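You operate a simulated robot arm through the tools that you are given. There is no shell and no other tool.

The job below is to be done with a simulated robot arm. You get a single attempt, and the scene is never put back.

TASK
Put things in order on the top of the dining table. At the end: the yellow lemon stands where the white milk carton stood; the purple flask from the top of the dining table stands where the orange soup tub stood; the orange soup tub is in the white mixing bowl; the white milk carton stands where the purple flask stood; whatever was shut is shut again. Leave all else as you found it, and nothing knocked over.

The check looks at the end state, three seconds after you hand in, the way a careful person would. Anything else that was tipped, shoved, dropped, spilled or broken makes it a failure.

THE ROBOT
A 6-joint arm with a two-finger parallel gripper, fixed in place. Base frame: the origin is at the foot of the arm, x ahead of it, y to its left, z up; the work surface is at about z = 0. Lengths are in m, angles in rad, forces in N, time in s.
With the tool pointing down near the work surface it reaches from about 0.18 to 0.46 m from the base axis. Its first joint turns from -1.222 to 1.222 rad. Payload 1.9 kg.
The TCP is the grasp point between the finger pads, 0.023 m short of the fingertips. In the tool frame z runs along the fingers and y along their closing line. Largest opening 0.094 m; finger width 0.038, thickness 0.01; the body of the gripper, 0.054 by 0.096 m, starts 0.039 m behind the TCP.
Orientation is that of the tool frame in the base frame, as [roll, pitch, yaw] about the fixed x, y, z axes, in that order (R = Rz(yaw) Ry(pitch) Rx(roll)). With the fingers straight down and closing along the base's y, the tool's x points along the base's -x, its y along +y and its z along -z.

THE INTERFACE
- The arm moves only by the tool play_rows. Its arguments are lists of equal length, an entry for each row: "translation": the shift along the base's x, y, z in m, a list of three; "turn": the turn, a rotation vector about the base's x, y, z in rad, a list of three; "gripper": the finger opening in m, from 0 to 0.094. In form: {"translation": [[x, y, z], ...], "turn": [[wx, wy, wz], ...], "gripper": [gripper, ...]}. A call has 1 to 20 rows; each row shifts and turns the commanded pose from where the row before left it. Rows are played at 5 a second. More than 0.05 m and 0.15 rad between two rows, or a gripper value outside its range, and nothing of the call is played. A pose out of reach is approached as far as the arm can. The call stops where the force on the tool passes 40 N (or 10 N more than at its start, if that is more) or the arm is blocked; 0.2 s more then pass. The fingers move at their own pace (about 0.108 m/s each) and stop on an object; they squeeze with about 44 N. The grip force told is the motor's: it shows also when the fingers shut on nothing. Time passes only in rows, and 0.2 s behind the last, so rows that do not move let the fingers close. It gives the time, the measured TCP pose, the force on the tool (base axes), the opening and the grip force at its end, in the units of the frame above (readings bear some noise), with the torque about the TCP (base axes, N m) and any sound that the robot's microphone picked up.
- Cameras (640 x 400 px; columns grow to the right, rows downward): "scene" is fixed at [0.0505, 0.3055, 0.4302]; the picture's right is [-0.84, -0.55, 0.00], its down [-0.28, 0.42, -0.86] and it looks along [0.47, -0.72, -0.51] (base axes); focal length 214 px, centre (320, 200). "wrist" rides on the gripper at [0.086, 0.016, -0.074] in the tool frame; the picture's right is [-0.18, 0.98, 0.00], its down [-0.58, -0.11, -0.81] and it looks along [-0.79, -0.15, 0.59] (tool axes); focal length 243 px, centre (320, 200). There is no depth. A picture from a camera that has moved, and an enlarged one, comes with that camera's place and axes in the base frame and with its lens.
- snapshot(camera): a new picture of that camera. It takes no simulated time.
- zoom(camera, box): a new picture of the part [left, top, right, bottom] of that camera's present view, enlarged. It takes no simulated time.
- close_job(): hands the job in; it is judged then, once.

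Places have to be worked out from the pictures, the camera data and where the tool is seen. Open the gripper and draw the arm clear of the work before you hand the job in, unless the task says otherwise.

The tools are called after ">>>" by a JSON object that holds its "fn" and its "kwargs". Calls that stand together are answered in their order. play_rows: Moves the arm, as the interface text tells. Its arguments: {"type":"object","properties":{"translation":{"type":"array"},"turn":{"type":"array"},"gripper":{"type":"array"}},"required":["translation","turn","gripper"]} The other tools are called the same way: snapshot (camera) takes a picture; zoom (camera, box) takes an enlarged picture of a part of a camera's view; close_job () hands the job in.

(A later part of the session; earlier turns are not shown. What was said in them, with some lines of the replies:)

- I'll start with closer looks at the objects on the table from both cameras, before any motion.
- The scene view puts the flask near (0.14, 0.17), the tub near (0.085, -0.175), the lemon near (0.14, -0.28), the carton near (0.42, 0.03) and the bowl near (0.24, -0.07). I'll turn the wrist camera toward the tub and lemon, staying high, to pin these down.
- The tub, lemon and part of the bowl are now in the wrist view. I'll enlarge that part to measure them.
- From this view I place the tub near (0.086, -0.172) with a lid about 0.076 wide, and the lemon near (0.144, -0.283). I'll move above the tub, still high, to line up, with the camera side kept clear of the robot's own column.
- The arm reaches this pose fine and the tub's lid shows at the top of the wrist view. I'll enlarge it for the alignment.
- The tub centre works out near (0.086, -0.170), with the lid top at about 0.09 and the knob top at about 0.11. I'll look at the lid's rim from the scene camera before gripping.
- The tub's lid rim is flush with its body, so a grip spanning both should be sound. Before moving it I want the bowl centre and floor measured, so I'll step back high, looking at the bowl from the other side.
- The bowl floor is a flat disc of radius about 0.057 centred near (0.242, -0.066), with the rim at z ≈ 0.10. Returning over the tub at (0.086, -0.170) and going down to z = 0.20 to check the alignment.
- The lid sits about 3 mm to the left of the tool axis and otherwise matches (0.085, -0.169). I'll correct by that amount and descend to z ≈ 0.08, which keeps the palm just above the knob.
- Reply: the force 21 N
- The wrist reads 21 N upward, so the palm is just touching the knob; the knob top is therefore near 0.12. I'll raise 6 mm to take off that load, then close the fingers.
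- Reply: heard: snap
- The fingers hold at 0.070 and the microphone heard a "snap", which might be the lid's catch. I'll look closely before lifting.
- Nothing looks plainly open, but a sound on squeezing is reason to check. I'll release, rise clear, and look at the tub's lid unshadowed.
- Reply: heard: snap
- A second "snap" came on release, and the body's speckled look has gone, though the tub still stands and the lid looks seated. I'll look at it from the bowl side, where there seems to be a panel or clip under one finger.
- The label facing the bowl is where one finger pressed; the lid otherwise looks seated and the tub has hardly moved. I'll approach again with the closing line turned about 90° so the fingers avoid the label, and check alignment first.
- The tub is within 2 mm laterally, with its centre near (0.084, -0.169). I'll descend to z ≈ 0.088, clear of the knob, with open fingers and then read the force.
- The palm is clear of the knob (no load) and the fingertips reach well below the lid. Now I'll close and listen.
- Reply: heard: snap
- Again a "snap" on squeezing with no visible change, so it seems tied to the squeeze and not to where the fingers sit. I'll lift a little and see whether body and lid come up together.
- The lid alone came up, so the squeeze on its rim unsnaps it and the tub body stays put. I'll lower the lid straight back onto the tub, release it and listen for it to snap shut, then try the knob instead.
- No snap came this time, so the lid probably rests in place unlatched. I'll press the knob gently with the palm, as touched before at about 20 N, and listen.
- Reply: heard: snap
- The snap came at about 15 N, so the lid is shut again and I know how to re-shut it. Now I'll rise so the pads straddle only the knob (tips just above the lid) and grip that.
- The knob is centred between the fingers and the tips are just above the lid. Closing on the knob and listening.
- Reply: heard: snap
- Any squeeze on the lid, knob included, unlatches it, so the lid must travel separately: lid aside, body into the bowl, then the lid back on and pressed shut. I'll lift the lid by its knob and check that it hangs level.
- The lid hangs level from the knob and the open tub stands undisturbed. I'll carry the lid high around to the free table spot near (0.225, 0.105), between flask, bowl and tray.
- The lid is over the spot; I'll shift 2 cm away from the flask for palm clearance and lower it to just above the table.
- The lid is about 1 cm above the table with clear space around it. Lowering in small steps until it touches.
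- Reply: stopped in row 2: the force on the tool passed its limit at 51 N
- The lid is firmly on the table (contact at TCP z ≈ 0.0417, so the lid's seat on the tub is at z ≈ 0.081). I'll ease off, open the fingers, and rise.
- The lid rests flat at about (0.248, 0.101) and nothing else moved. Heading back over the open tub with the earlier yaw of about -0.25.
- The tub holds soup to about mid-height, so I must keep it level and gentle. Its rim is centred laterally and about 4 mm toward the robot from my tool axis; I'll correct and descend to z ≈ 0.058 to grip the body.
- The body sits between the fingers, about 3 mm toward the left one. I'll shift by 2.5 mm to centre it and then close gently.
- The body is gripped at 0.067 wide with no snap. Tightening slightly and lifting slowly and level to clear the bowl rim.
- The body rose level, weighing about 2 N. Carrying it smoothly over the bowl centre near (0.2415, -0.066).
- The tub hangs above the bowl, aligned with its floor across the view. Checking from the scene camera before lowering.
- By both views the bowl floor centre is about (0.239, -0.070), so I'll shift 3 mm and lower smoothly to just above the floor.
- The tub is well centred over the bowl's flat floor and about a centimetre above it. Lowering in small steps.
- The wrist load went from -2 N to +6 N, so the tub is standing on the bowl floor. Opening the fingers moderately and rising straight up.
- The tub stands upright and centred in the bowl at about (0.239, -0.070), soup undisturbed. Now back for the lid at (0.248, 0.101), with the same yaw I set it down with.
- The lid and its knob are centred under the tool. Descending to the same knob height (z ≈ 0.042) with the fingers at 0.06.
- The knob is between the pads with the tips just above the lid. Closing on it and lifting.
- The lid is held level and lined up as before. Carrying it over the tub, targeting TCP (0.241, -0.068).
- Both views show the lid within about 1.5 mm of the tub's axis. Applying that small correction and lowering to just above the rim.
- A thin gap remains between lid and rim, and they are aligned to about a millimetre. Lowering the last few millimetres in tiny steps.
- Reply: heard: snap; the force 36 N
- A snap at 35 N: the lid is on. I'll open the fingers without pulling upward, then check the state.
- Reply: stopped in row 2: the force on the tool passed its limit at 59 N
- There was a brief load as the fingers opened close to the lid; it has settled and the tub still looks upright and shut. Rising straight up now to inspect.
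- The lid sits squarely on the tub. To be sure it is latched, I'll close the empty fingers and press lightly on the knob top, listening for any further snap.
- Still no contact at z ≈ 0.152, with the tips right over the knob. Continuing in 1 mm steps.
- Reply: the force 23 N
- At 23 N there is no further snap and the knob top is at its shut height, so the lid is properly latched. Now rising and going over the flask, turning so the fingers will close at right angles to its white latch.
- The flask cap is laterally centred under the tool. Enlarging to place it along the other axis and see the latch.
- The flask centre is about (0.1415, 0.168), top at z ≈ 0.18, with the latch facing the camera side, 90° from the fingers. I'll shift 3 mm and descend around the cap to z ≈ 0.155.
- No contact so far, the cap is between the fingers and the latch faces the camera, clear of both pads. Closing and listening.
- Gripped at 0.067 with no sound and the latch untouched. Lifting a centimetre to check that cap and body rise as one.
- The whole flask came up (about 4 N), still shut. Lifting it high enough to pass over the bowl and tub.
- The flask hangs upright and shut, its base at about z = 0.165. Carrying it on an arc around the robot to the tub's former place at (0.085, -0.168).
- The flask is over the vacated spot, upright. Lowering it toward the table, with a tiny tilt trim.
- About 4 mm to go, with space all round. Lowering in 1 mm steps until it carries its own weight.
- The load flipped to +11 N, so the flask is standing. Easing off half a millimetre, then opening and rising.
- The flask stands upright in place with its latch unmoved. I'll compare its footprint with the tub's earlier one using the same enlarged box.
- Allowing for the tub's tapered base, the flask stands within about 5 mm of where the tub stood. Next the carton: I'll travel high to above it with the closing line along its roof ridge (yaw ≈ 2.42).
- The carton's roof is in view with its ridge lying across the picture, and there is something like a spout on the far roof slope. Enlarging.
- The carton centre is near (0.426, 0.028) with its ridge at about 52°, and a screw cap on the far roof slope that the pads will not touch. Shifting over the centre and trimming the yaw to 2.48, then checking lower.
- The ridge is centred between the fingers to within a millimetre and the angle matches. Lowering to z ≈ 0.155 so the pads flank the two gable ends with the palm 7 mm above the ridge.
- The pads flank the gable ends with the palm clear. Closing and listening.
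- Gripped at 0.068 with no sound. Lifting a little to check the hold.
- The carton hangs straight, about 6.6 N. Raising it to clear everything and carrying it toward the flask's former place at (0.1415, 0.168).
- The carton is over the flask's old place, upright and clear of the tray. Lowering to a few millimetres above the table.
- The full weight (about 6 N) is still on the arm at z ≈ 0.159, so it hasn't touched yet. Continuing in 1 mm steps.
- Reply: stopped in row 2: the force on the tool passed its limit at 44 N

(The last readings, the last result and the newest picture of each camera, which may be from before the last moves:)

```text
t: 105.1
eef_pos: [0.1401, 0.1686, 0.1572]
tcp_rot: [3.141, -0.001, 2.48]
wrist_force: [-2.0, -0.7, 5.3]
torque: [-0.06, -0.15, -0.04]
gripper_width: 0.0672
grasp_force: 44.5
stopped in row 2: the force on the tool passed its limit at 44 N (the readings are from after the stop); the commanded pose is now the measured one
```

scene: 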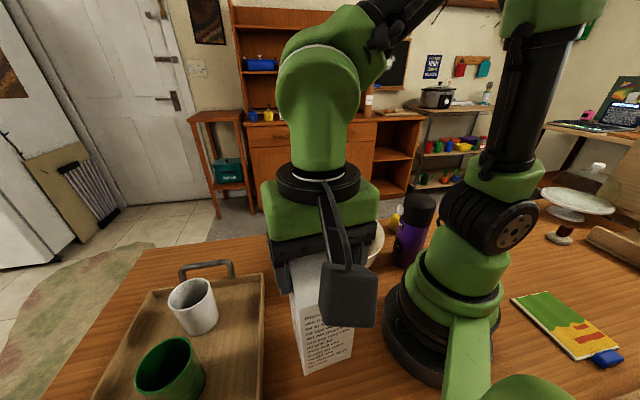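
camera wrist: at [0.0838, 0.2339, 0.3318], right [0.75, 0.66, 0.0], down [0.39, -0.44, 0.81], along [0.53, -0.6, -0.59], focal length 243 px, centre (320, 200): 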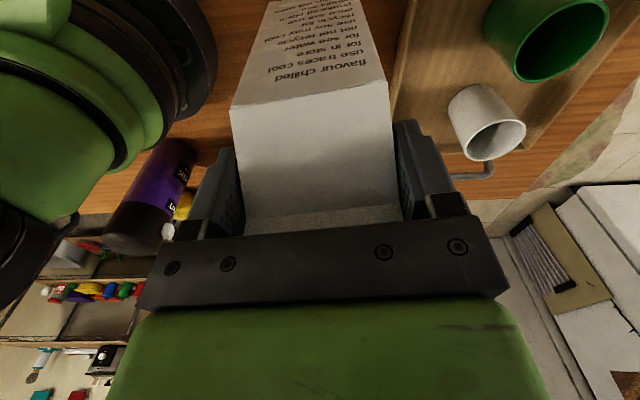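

The carton is on the table (brief contact spike, now 5 N). Opening slowly, then rising straight up.

>>> {"fn": "play_rows", "kwargs": {"translation": [[0, 0, 0], [0, 0, 0], [0, 0, 0], [0, 0, 0], [0, 0, 0.01], [0, 0, 0.03], [0, 0, 0.04], [0, 0, 0.04], [0, 0, 0]], "turn": [[0, 0, 0], [0, 0, 0], [0, 0, 0], [0, 0, 0], [0, 0, 0], [0, 0, 0], [0, 0, 0], [0, 0, 0], [0, 0, 0]], "gripper": [0.072, 0.082, 0.09, 0.094, 0.094, 0.094, 0.094, 0.094, 0.094]}}

>>> {"fn": "snapshot", "kwargs": {"camera": "scene"}}

>>> {"fn": "snapshot", "kwargs": {"camera": "wrist"}}

```text
t: 107.1
eef_pos: [0.1404, 0.1682, 0.278]
tcp_rot: [3.141, -0.003, 2.479]
wrist_force: [0.5, 0.6, 0.0]
torque: [-0.01, 0.01, 0.0]
gripper_width: 0.0941
grasp_force: 0.1
```

```text
taken
```

scene: 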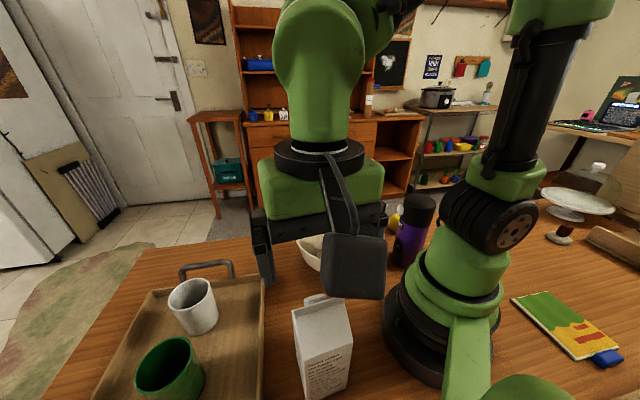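

```text
taken
camera wrist: at [0.0826, 0.2343, 0.3528], right [0.75, 0.66, 0.0], down [0.39, -0.44, 0.81], along [0.53, -0.6, -0.59], focal length 243 px, centre (320, 200)
```

wrist: 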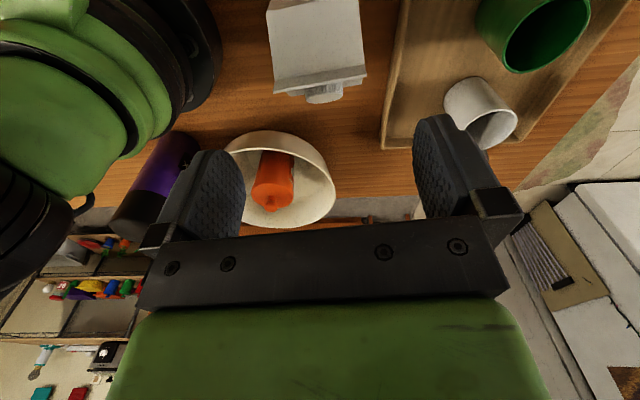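

The carton stands upright where the flask was. Now the lemon: travelling on an arc, high, with the yaw turned so the camera arm points away from the flask standing near it.

>>> {"fn": "play_rows", "kwargs": {"translation": [[0.0204, -0.0119, 0], [0.0194, -0.0143, 0], [0.0181, -0.0166, 0], [0.0166, -0.019, 0], [0.0147, -0.021, 0], [0.0127, -0.023, 0], [0.0102, -0.0246, 0], [0.0078, -0.0262, 0], [0.0049, -0.0274, 0], [0.002, -0.0282, 0], [-0.001, -0.0289, 0], [-0.0042, -0.0291, 0], [-0.0074, -0.029, 0], [-0.0106, -0.0285, 0], [-0.0139, -0.0277, 0], [-0.017, -0.0266, 0], [-0.0201, -0.0249, 0], [-0.023, -0.0231, 0], [-0.0258, -0.0209, 0], [0, 0, 0]], "turn": [[0, 0, -0.1436], [0, 0, -0.1436], [0, 0, -0.1436], [0, 0, -0.1436], [0, 0, -0.1436], [0, 0, -0.1436], [0, 0, -0.1436], [0, 0, -0.1436], [0, 0, -0.1436], [0, 0, -0.1436], [0, 0, -0.1436], [0, 0, -0.1436], [0, 0, -0.1436], [0, 0, -0.1436], [0, 0, -0.1436], [0, 0, -0.1436], [0, 0, -0.1436], [0, 0, -0.1436], [0, 0, -0.1436], [0, 0, 0]], "gripper": [0.094, 0.094, 0.094, 0.094, 0.094, 0.094, 0.094, 0.094, 0.094, 0.094, 0.094, 0.094, 0.094, 0.094, 0.094, 0.094, 0.094, 0.094, 0.094, 0.094]}}

>>> {"fn": "snapshot", "kwargs": {"camera": "wrist"}}

>>> {"fn": "snapshot", "kwargs": {"camera": "scene"}}

```text
t: 111.3
eef_pos: [0.1431, -0.2846, 0.2749]
tcp_rot: [3.142, -0.001, -0.253]
wrist_force: [0.4, 0.0, 0.0]
torque: [0.0, 0.0, 0.01]
gripper_width: 0.0939
grasp_force: 0.1
```

```text
taken
camera wrist: at [0.224, -0.3215, 0.3508], right [-0.42, -0.91, 0.0], down [-0.54, 0.25, 0.81], along [-0.73, 0.34, -0.59], focal length 243 px, centre (320, 200)
```

wrist: 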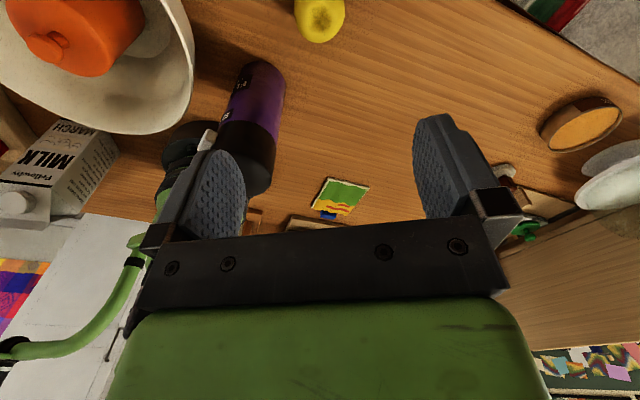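

```text
taken
```

scene: 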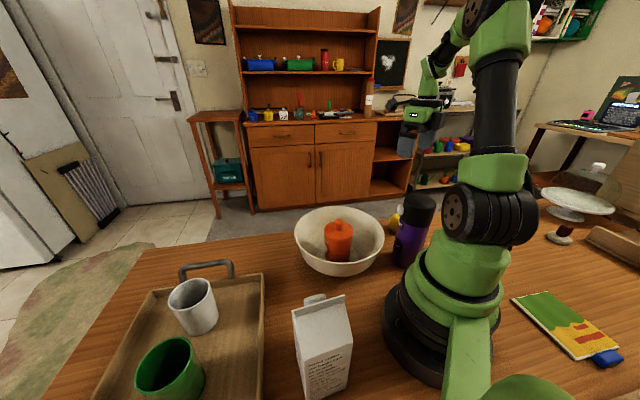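

The lemon is straight below the tool. Going down to z ≈ 0.16 to align, well clear of the flask.

>>> {"fn": "play_rows", "kwargs": {"translation": [[0, 0, -0.04], [0, 0, -0.04], [0, 0, -0.035], [0, 0, 0], [0, 0, 0]], "turn": [[0, 0, 0], [0, 0, 0], [0, 0, 0], [0, 0, 0], [0, 0, 0]], "gripper": [0.094, 0.094, 0.094, 0.094, 0.094]}}

>>> {"fn": "snapshot", "kwargs": {"camera": "wrist"}}

>>> {"fn": "zoom", "kwargs": {"camera": "wrist", "box": [220, 0, 420, 125]}}

```text
t: 112.5
eef_pos: [0.1439, -0.2834, 0.1635]
tcp_rot: [3.142, -0.003, -0.248]
wrist_force: [-0.3, -0.2, -0.8]
torque: [0.04, -0.01, 0.0]
gripper_width: 0.0941
grasp_force: 0.0
```

```text
taken
camera wrist: at [0.225, -0.3199, 0.2379], right [-0.42, -0.91, 0.0], down [-0.54, 0.25, 0.81], along [-0.73, 0.34, -0.59], focal length 243 px, centre (320, 200)
```

wrist: 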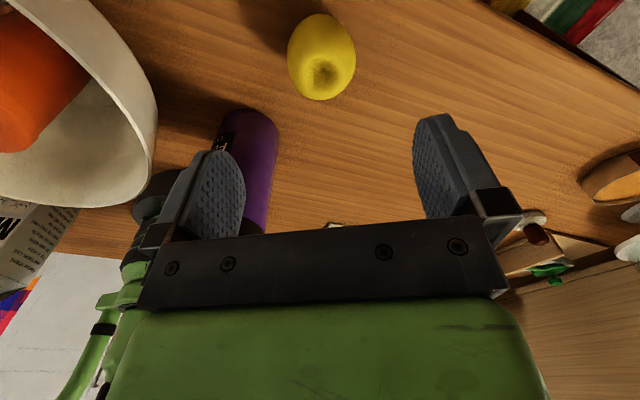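

```text
3.20 times, centred on (320, 62) of wrist
camera zoom: at [0.225, -0.3199, 0.2379], right [-0.42, -0.91, 0.0], down [-0.54, 0.25, 0.81], along [-0.73, 0.34, -0.59], focal length 776 px, centre (320, 640)
```

zoom: 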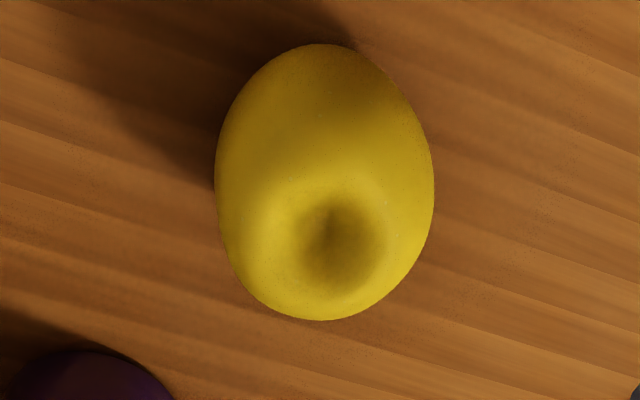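

The lemon is within 2 mm of the tool axis, about 0.055 across. Correcting and descending around it to z ≈ 0.036.

>>> {"fn": "play_rows", "kwargs": {"translation": [[-0.0015, -0.0008, -0.03], [0, 0, -0.04], [0, 0, -0.03], [0, 0, -0.018], [0, 0, -0.009], [0, 0, 0]], "turn": [[0, 0, 0], [0, 0, 0], [0, 0, 0], [0, 0, 0], [0, 0, 0], [0, 0, 0]], "gripper": [0.094, 0.094, 0.094, 0.094, 0.094, 0.094]}}

>>> {"fn": "snapshot", "kwargs": {"camera": "wrist"}}

>>> {"fn": "zoom", "kwargs": {"camera": "scene", "box": [350, 140, 470, 270]}}

```text
t: 113.9
eef_pos: [0.1426, -0.2836, 0.0356]
tcp_rot: [3.14, -0.001, -0.249]
wrist_force: [0.4, -0.1, -0.1]
torque: [0.02, 0.0, -0.01]
gripper_width: 0.094
grasp_force: 0.1
```

```text
taken
camera wrist: at [0.2239, -0.32, 0.1098], right [-0.42, -0.91, 0.0], down [-0.54, 0.25, 0.81], along [-0.73, 0.34, -0.59], focal length 243 px, centre (320, 200)
```

wrist: 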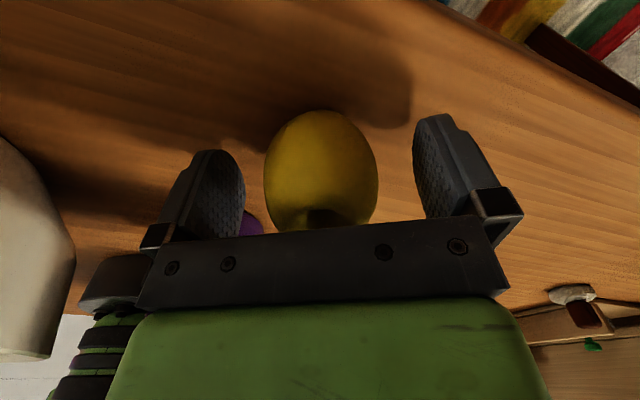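

```text
3.08 times, centred on (410, 205) of scene
camera zoom: at [0.0505, 0.3055, 0.4302], right [-0.84, -0.55, 0.0], down [-0.28, 0.42, -0.86], along [0.47, -0.72, -0.51], focal length 660 px, centre (43, 185)
```

zoom: 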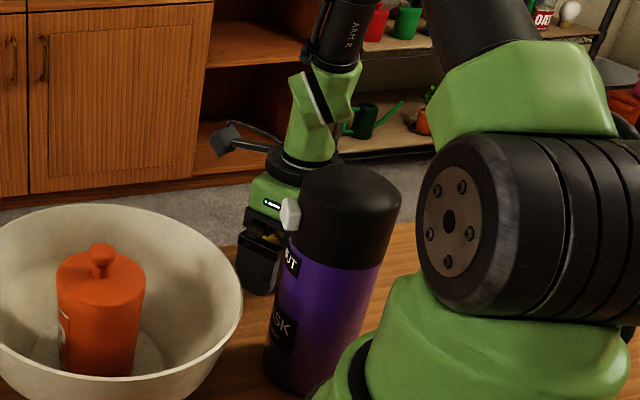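

The lemon is centred between the fingers and the flask is clear behind the gripper. Closing.

>>> {"fn": "play_rows", "kwargs": {"translation": [[0, 0, 0], [0, 0, 0], [0, 0, 0], [0, 0, 0], [0, 0, 0]], "turn": [[0, 0, 0], [0, 0, 0], [0, 0, 0], [0, 0, 0], [0, 0, 0]], "gripper": [0.08, 0.066, 0.055, 0.048, 0.045]}}

>>> {"fn": "snapshot", "kwargs": {"camera": "wrist"}}

```text
t: 115.1
eef_pos: [0.1437, -0.2834, 0.0345]
tcp_rot: [3.141, -0.003, -0.25]
wrist_force: [0.0, -0.2, 0.8]
torque: [-0.02, 0.05, 0.01]
gripper_width: 0.0522
grasp_force: 43.9
```

```text
taken
camera wrist: at [0.2239, -0.32, 0.1101], right [-0.42, -0.91, 0.0], down [-0.54, 0.25, 0.81], along [-0.73, 0.34, -0.59], focal length 243 px, centre (320, 200)
```

wrist: 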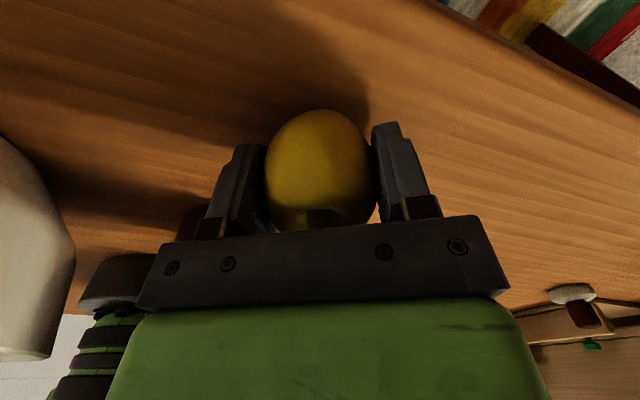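

The lemon is held at 0.052 wide. Lifting straight up, away from the flask.

>>> {"fn": "play_rows", "kwargs": {"translation": [[0, 0, 0.006], [0, 0, 0.02], [0, 0, 0.04], [0, 0, 0.045], [0, 0, 0.045], [0, 0, 0.045], [0, 0, 0.02], [0, 0, 0]], "turn": [[0, 0, 0], [0, 0, 0], [0, 0, 0], [0, 0, 0], [0, 0, 0], [0, 0, 0], [0, 0, 0], [0, 0, 0]], "gripper": [0.045, 0.045, 0.045, 0.045, 0.045, 0.045, 0.045, 0.045]}}

>>> {"fn": "snapshot", "kwargs": {"camera": "wrist"}}

>>> {"fn": "snapshot", "kwargs": {"camera": "scene"}}

```text
t: 116.9
eef_pos: [0.1415, -0.283, 0.2566]
tcp_rot: [3.141, -0.001, -0.25]
wrist_force: [0.4, 0.4, -1.0]
torque: [-0.03, -0.02, 0.0]
gripper_width: 0.0522
grasp_force: 44.1
```

```text
taken
camera wrist: at [0.2227, -0.3195, 0.3317], right [-0.42, -0.91, 0.0], down [-0.54, 0.25, 0.81], along [-0.73, 0.34, -0.59], focal length 243 px, centre (320, 200)
```

wrist: 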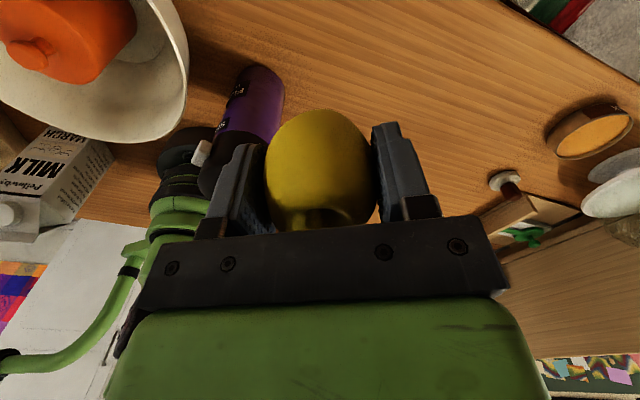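

```text
taken
```

scene: 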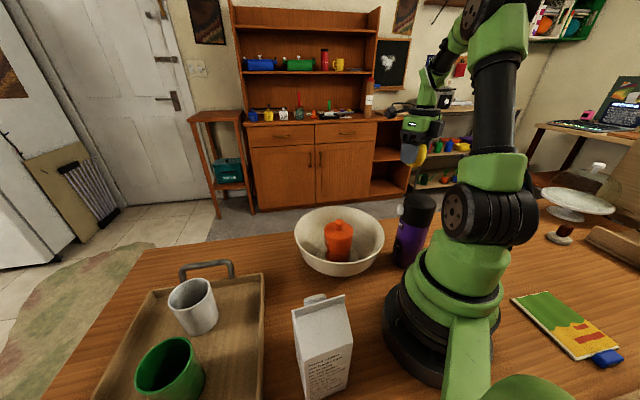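

The lemon is up and the flask, tub and carton all stand as placed. Carrying it to the carton's former place at (0.426, 0.028), well above the bowl.

>>> {"fn": "play_rows", "kwargs": {"translation": [[0.01, 0.011, 0], [0.0198, 0.0217, 0], [0.0198, 0.0217, 0], [0.0198, 0.0217, 0], [0.0198, 0.0217, 0], [0.0198, 0.0217, 0], [0.0198, 0.0217, 0], [0.0198, 0.0217, 0], [0.0198, 0.0217, 0], [0.0198, 0.0217, 0], [0.0198, 0.0217, 0], [0.0198, 0.0217, 0], [0.0198, 0.0217, 0], [0.0198, 0.0217, 0], [0.016, 0.0175, 0], [0, 0, 0], [0, 0, 0]], "turn": [[0, 0, 0.078], [0, 0, 0.078], [0, 0, 0.078], [0, 0, 0.078], [0, 0, 0.078], [0, 0, 0.078], [0, 0, 0.078], [0, 0, 0.078], [0, 0, 0.078], [0, 0, 0.078], [0, 0, 0.078], [0, 0, 0.078], [0, 0, 0.078], [0, 0, 0.078], [0, 0, 0.078], [0, 0, 0], [0, 0, 0]], "gripper": [0.045, 0.045, 0.045, 0.045, 0.045, 0.045, 0.045, 0.045, 0.045, 0.045, 0.045, 0.045, 0.045, 0.045, 0.045, 0.045, 0.045]}}

>>> {"fn": "snapshot", "kwargs": {"camera": "wrist"}}

>>> {"fn": "snapshot", "kwargs": {"camera": "scene"}}

```text
t: 120.5
eef_pos: [0.4245, 0.0269, 0.2565]
tcp_rot: [-3.14, -0.003, 0.919]
wrist_force: [0.3, -0.1, -0.8]
torque: [0.01, 0.02, -0.02]
gripper_width: 0.0521
grasp_force: 44.4
```

```text
taken
camera wrist: at [0.4909, 0.0849, 0.3309], right [0.67, -0.74, 0.0], down [-0.44, -0.4, 0.81], along [-0.6, -0.54, -0.59], focal length 243 px, centre (320, 200)
```

wrist: 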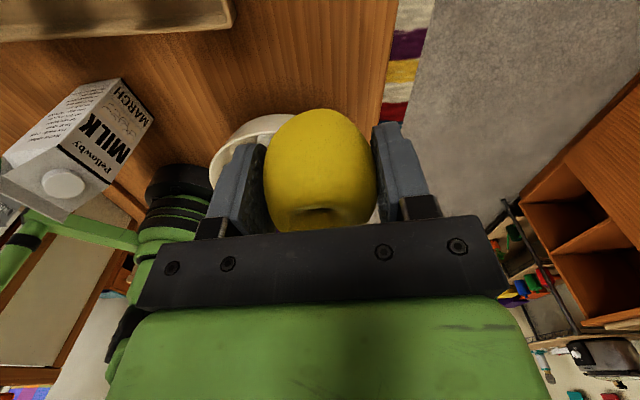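

```text
taken
```

scene: 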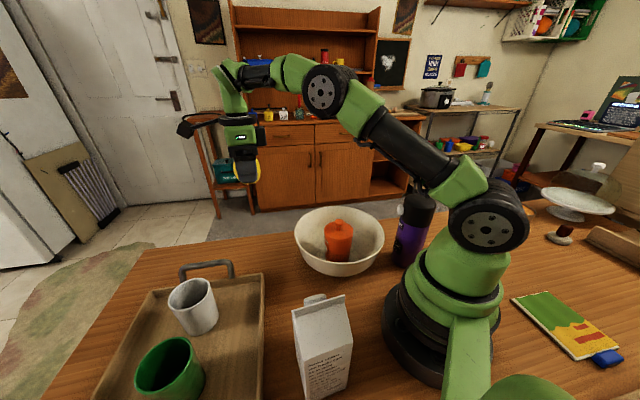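

Over the carton's old place with clear table below. Lowering to just above the surface.

>>> {"fn": "play_rows", "kwargs": {"translation": [[0.0015, 0.001, -0.02], [0, 0, -0.04], [0, 0, -0.04], [0, 0, -0.04], [0, 0, -0.035], [0, 0, -0.02], [0, 0, -0.012], [0, 0, -0.006], [0, 0, -0.003], [0, 0, 0]], "turn": [[0, 0, 0], [0, 0, 0], [0, 0, 0], [0, 0, 0], [0, 0, 0], [0, 0, 0], [0, 0, 0], [0, 0, 0], [0, 0, 0], [0, 0, 0]], "gripper": [0.045, 0.045, 0.045, 0.045, 0.045, 0.045, 0.045, 0.045, 0.045, 0.045]}}

>>> {"fn": "snapshot", "kwargs": {"camera": "wrist"}}

>>> {"fn": "zoom", "kwargs": {"camera": "scene", "box": [160, 130, 320, 290]}}

```text
t: 122.7
eef_pos: [0.4276, 0.0284, 0.0411]
tcp_rot: [-3.141, -0.002, 0.92]
wrist_force: [0.3, 0.1, -1.1]
torque: [-0.01, -0.01, 0.01]
gripper_width: 0.052
grasp_force: 43.9
```

```text
taken
camera wrist: at [0.4947, 0.0871, 0.116], right [0.67, -0.74, 0.0], down [-0.44, -0.4, 0.81], along [-0.6, -0.54, -0.59], focal length 243 px, centre (320, 200)
```

wrist: 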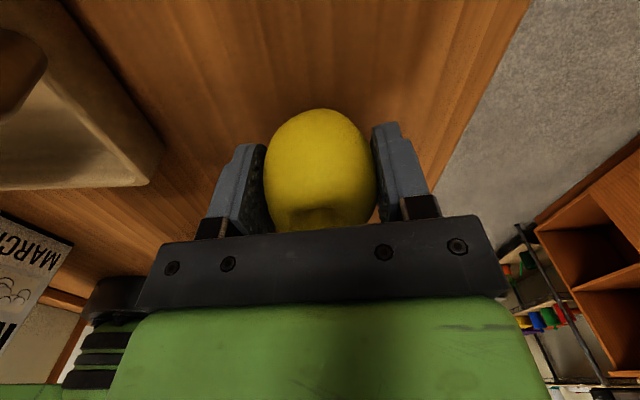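

```text
2.50 times, centred on (240, 210) of scene
camera zoom: at [0.0505, 0.3055, 0.4302], right [-0.84, -0.55, 0.0], down [-0.28, 0.42, -0.86], along [0.47, -0.72, -0.51], focal length 536 px, centre (520, 175)
```

zoom: 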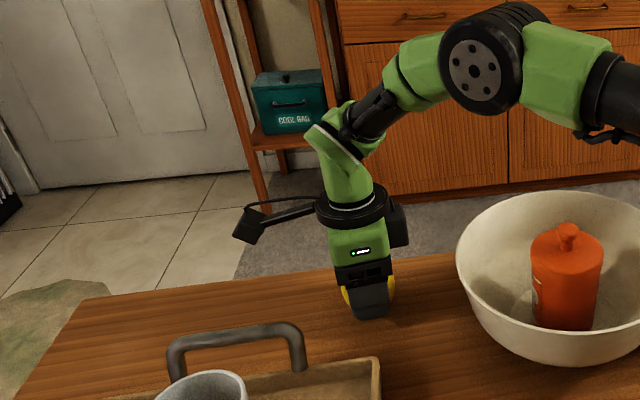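

About 5 mm above the table. Lowering in 1 mm steps until contact.

>>> {"fn": "play_rows", "kwargs": {"translation": [[0, 0, -0.002], [0, 0, -0.001], [0, 0, -0.001], [0, 0, 0]], "turn": [[0, 0, 0], [0, 0, 0], [0, 0, 0], [0, 0, 0]], "gripper": [0.045, 0.045, 0.045, 0.045]}}

>>> {"fn": "play_rows", "kwargs": {"translation": [[0, 0, -0.0007], [0, 0, -0.0007], [0, 0, 0]], "turn": [[0, 0, 0], [0, 0, 0], [0, 0, 0]], "gripper": [0.045, 0.045, 0.045]}}

```text
t: 123.7
eef_pos: [0.4277, 0.0285, 0.0366]
tcp_rot: [-3.141, 0.001, 0.919]
wrist_force: [0.2, 0.7, -0.2]
torque: [0.02, -0.01, 0.01]
gripper_width: 0.0518
grasp_force: 44.2
```

```text
t: 124.5
eef_pos: [0.4284, 0.0275, 0.0363]
tcp_rot: [3.14, -0.002, 0.92]
wrist_force: [-0.5, 0.5, 0.4]
torque: [0.01, 0.0, 0.01]
gripper_width: 0.0518
grasp_force: 43.8
```

The hanging load has nearly gone (from -1 N to about 0). Another millimetre to confirm contact.

>>> {"fn": "play_rows", "kwargs": {"translation": [[0, 0, -0.0006], [0, 0, -0.0006], [0, 0, 0]], "turn": [[0, 0, 0], [0, 0, 0], [0, 0, 0]], "gripper": [0.045, 0.045, 0.045]}}

```text
t: 125.3
eef_pos: [0.4281, 0.0284, 0.0361]
tcp_rot: [3.139, -0.002, 0.92]
wrist_force: [-7.4, -2.0, 28.2]
torque: [-0.51, 0.09, -0.16]
gripper_width: 0.0519
grasp_force: 44.1
```

Firm contact now (28 N). Easing up slightly to remove the preload, then opening slowly and evenly so the lemon doesn't roll.

>>> {"fn": "play_rows", "kwargs": {"translation": [[0, 0, 0.0009], [0, 0, 0]], "turn": [[0, 0, 0], [0, 0, 0]], "gripper": [0.045, 0.045]}}

>>> {"fn": "play_rows", "kwargs": {"translation": [[0, 0, 0], [0, 0, 0], [0, 0, 0], [0, 0, 0], [0, 0, 0], [0, 0, 0]], "turn": [[0, 0, 0], [0, 0, 0], [0, 0, 0], [0, 0, 0], [0, 0, 0], [0, 0, 0]], "gripper": [0.052, 0.056, 0.06, 0.066, 0.072, 0.078]}}

>>> {"fn": "snapshot", "kwargs": {"camera": "wrist"}}

```text
t: 125.9
eef_pos: [0.4277, 0.0275, 0.0372]
tcp_rot: [3.14, -0.003, 0.921]
wrist_force: [5.7, -1.3, 11.0]
torque: [-0.22, -0.3, 0.13]
gripper_width: 0.0519
grasp_force: 43.3
```

```text
t: 127.3
eef_pos: [0.4267, 0.0278, 0.036]
tcp_rot: [-3.141, 0.0, 0.92]
wrist_force: [-0.4, -0.7, -0.6]
torque: [0.0, 0.03, 0.02]
gripper_width: 0.0782
grasp_force: 0.1
```

```text
taken
camera wrist: at [0.4934, 0.0871, 0.1105], right [0.67, -0.74, 0.0], down [-0.44, -0.4, 0.81], along [-0.6, -0.54, -0.59], focal length 243 px, centre (320, 200)
```

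wrist: 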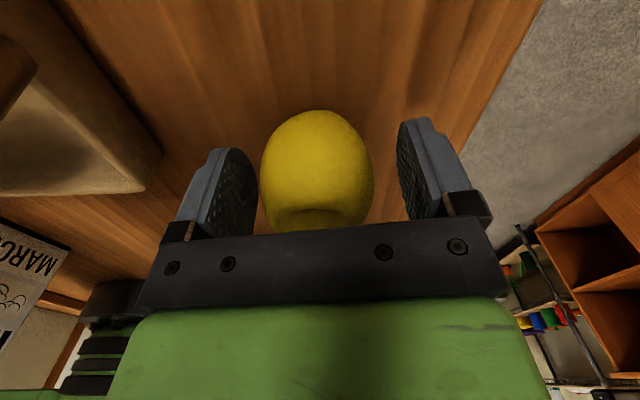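

The lemon stands still between the opened fingers. I'll wait a moment, then open fully and rise straight up.

>>> {"fn": "play_rows", "kwargs": {"translation": [[0, 0, 0], [0, 0, 0], [0, 0, 0], [0, 0, 0.01], [0, 0, 0.03], [0, 0, 0.04], [0, 0, 0.04], [0, 0, 0.04], [0, 0, 0.04], [0, 0, 0]], "turn": [[0, 0, 0], [0, 0, 0], [0, 0, 0], [0, 0, 0], [0, 0, 0], [0, 0, 0], [0, 0, 0], [0, 0, 0], [0, 0, 0], [0, 0, 0]], "gripper": [0.084, 0.09, 0.092, 0.092, 0.092, 0.092, 0.092, 0.094, 0.094, 0.094]}}

>>> {"fn": "snapshot", "kwargs": {"camera": "wrist"}}

>>> {"fn": "snapshot", "kwargs": {"camera": "scene"}}

```text
t: 129.5
eef_pos: [0.4307, 0.0292, 0.2357]
tcp_rot: [3.141, -0.003, 0.92]
wrist_force: [-0.3, -0.4, 0.4]
torque: [0.04, -0.01, 0.0]
gripper_width: 0.094
grasp_force: 0.0
```

```text
taken
camera wrist: at [0.4965, 0.0883, 0.311], right [0.67, -0.74, 0.0], down [-0.44, -0.4, 0.81], along [-0.6, -0.54, -0.59], focal length 243 px, centre (320, 200)
```

wrist: 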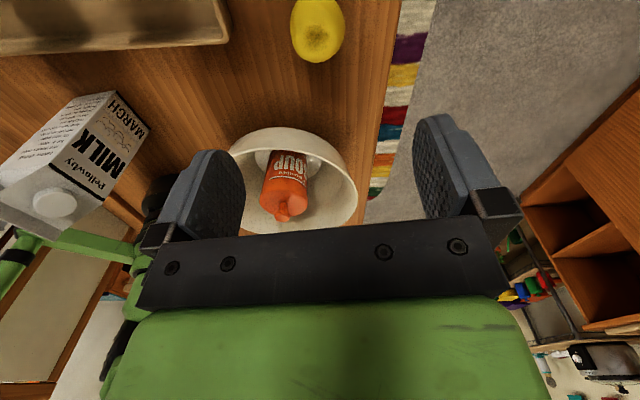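

```text
taken
```

scene: 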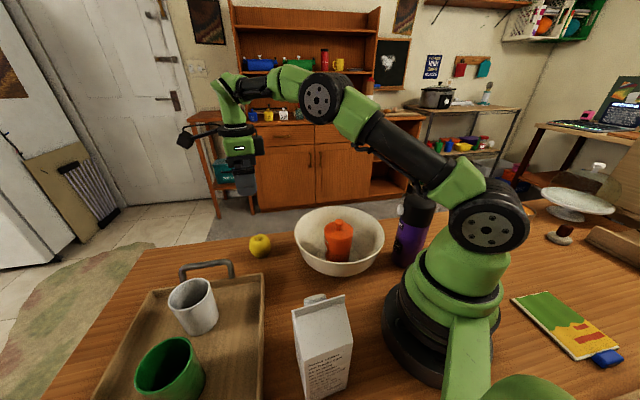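

Everything is in its place. I'll withdraw the arm high and back near its starting position, gripper open, then verify that all is still.

>>> {"fn": "play_rows", "kwargs": {"translation": [[0, 0, 0.03], [0, 0, 0.03], [-0.0238, -0.0175, 0.012], [-0.0238, -0.0175, 0.012], [-0.0238, -0.0175, 0.012], [-0.0238, -0.0175, 0.012], [-0.0238, -0.0175, 0.012], [-0.0238, -0.0175, 0.012], [-0.0238, -0.0175, 0.012], [-0.0238, -0.0175, 0.012], [0, 0, 0], [0, 0, 0]], "turn": [[0, 0, 0], [0, 0, 0], [0, 0, 0.1], [0, 0, 0.1], [0, 0, 0.1], [0, 0, 0.1], [0, 0, 0.1], [0, 0, 0.1], [0, 0, 0.1], [0, 0, 0.1], [0, 0, 0], [0, 0, 0]], "gripper": [0.094, 0.094, 0.094, 0.094, 0.094, 0.094, 0.094, 0.094, 0.094, 0.094, 0.094, 0.094]}}

>>> {"fn": "snapshot", "kwargs": {"camera": "scene"}}

>>> {"fn": "zoom", "kwargs": {"camera": "scene", "box": [220, 170, 460, 320]}}

>>> {"fn": "zoom", "kwargs": {"camera": "scene", "box": [100, 250, 400, 400]}}

```text
t: 132.1
eef_pos: [0.2714, -0.1037, 0.408]
tcp_rot: [-3.141, -0.002, 1.722]
wrist_force: [-0.7, -0.7, 0.8]
torque: [-0.02, 0.0, -0.03]
gripper_width: 0.094
grasp_force: 0.0
out of reach, approached as far as the arm can: row 2, 3, 4, 5
```

```text
taken
```

scene: 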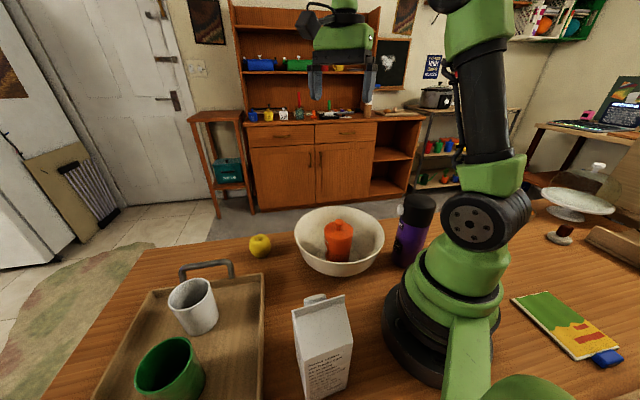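

```text
2.67 times, centred on (340, 245) of scene
camera zoom: at [0.0505, 0.3055, 0.4302], right [-0.84, -0.55, 0.0], down [-0.28, 0.42, -0.86], along [0.47, -0.72, -0.51], focal length 572 px, centre (267, 80)
```

zoom: 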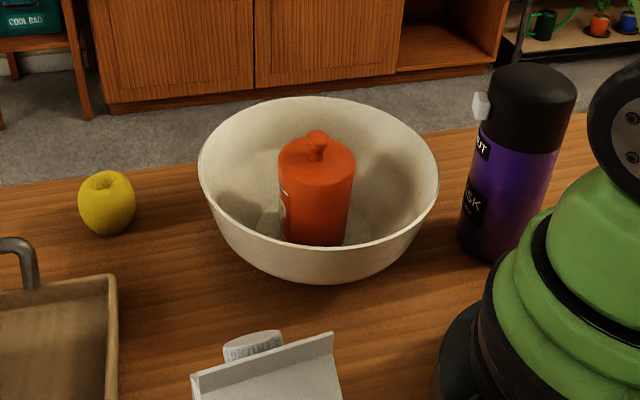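

```text
2.13 times, centred on (250, 325) of scene
camera zoom: at [0.0505, 0.3055, 0.4302], right [-0.84, -0.55, 0.0], down [-0.28, 0.42, -0.86], along [0.47, -0.72, -0.51], focal length 458 px, centre (469, -67)
```

zoom: 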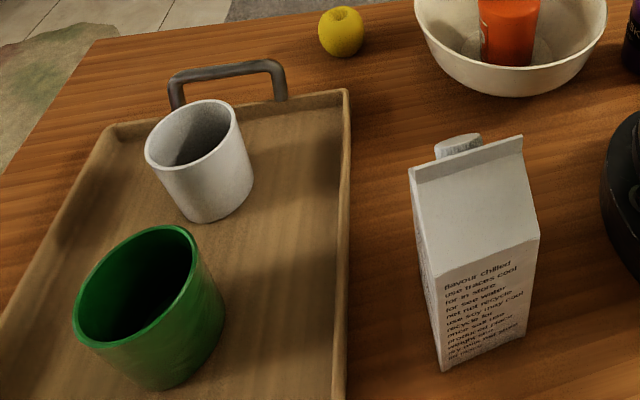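

The lemon, flask, tub and carton all stand where wanted, and the bowl, tray and cups are where they were. One last close look at the tub's lid and the flask before handing in.

>>> {"fn": "zoom", "kwargs": {"camera": "scene", "box": [310, 205, 370, 275]}}

>>> {"fn": "zoom", "kwargs": {"camera": "scene", "box": [370, 180, 640, 400]}}

>>> {"fn": "snapshot", "kwargs": {"camera": "wrist"}}

```text
5.71 times, centred on (340, 240) of scene
camera zoom: at [0.0505, 0.3055, 0.4302], right [-0.84, -0.55, 0.0], down [-0.28, 0.42, -0.86], along [0.47, -0.72, -0.51], focal length 1226 px, centre (206, -29)
```

zoom: 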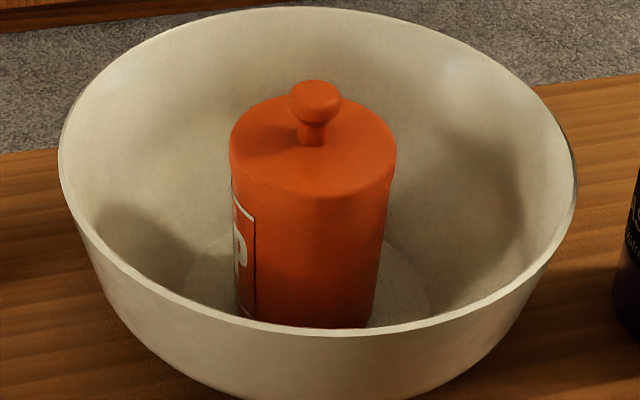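

```text
1.82 times, centred on (505, 290) of scene
camera zoom: at [0.0505, 0.3055, 0.4302], right [-0.84, -0.55, 0.0], down [-0.28, 0.42, -0.86], along [0.47, -0.72, -0.51], focal length 390 px, centre (-16, 36)
```

zoom: 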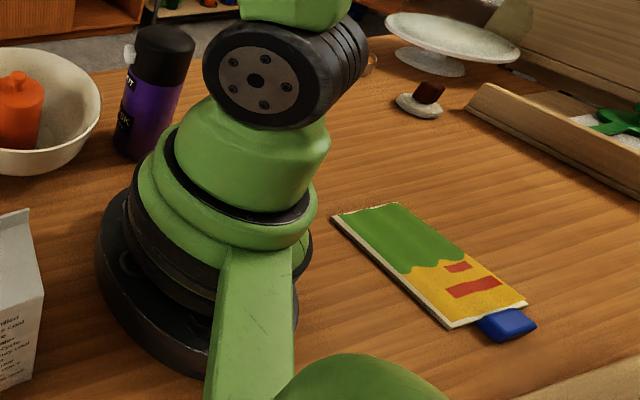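

```text
taken
camera wrist: at [0.2749, -0.0166, 0.4819], right [1.0, -0.04, 0.0], down [-0.02, -0.59, 0.81], along [-0.03, -0.8, -0.59], focal length 243 px, centre (320, 200)
```

wrist: 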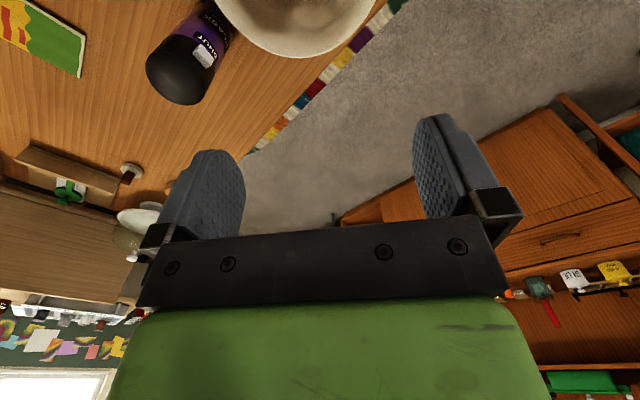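

The tub's lid sits flush and latched in the bowl. The flask is shut and upright, the carton and lemon stand in place, and everything else is as it was. The gripper is open and the arm is clear, so I'm handing in.

>>> {"fn": "close_job", "kwargs": {}}

```text
The job is handed in.
```

The table is in the order you asked for, and I've handed the job in. I haven't been told the result of the check.

- **Soup tub:** it stands upright in the middle of the white mixing bowl, with its lid on and latched. Gripping the lid unlatched it, so I moved the lid separately, put it back and pressed it shut. Pressing on it again afterwards gave no further snap, and I saw no soup spill.
- **Purple flask:** it stands where the tub stood, about 5 mm off by my estimate. It is still shut, and I kept off its latch.
- **Milk carton:** it stands where the flask stood, facing almost the same way as before.
- **Lemon:** it stands where the carton stood, and stayed still when I let go.

In the last pictures the bowl, tray, cups and everything else in view were where they started, and nothing was knocked over. The gripper is open and the arm is raised clear of the table.
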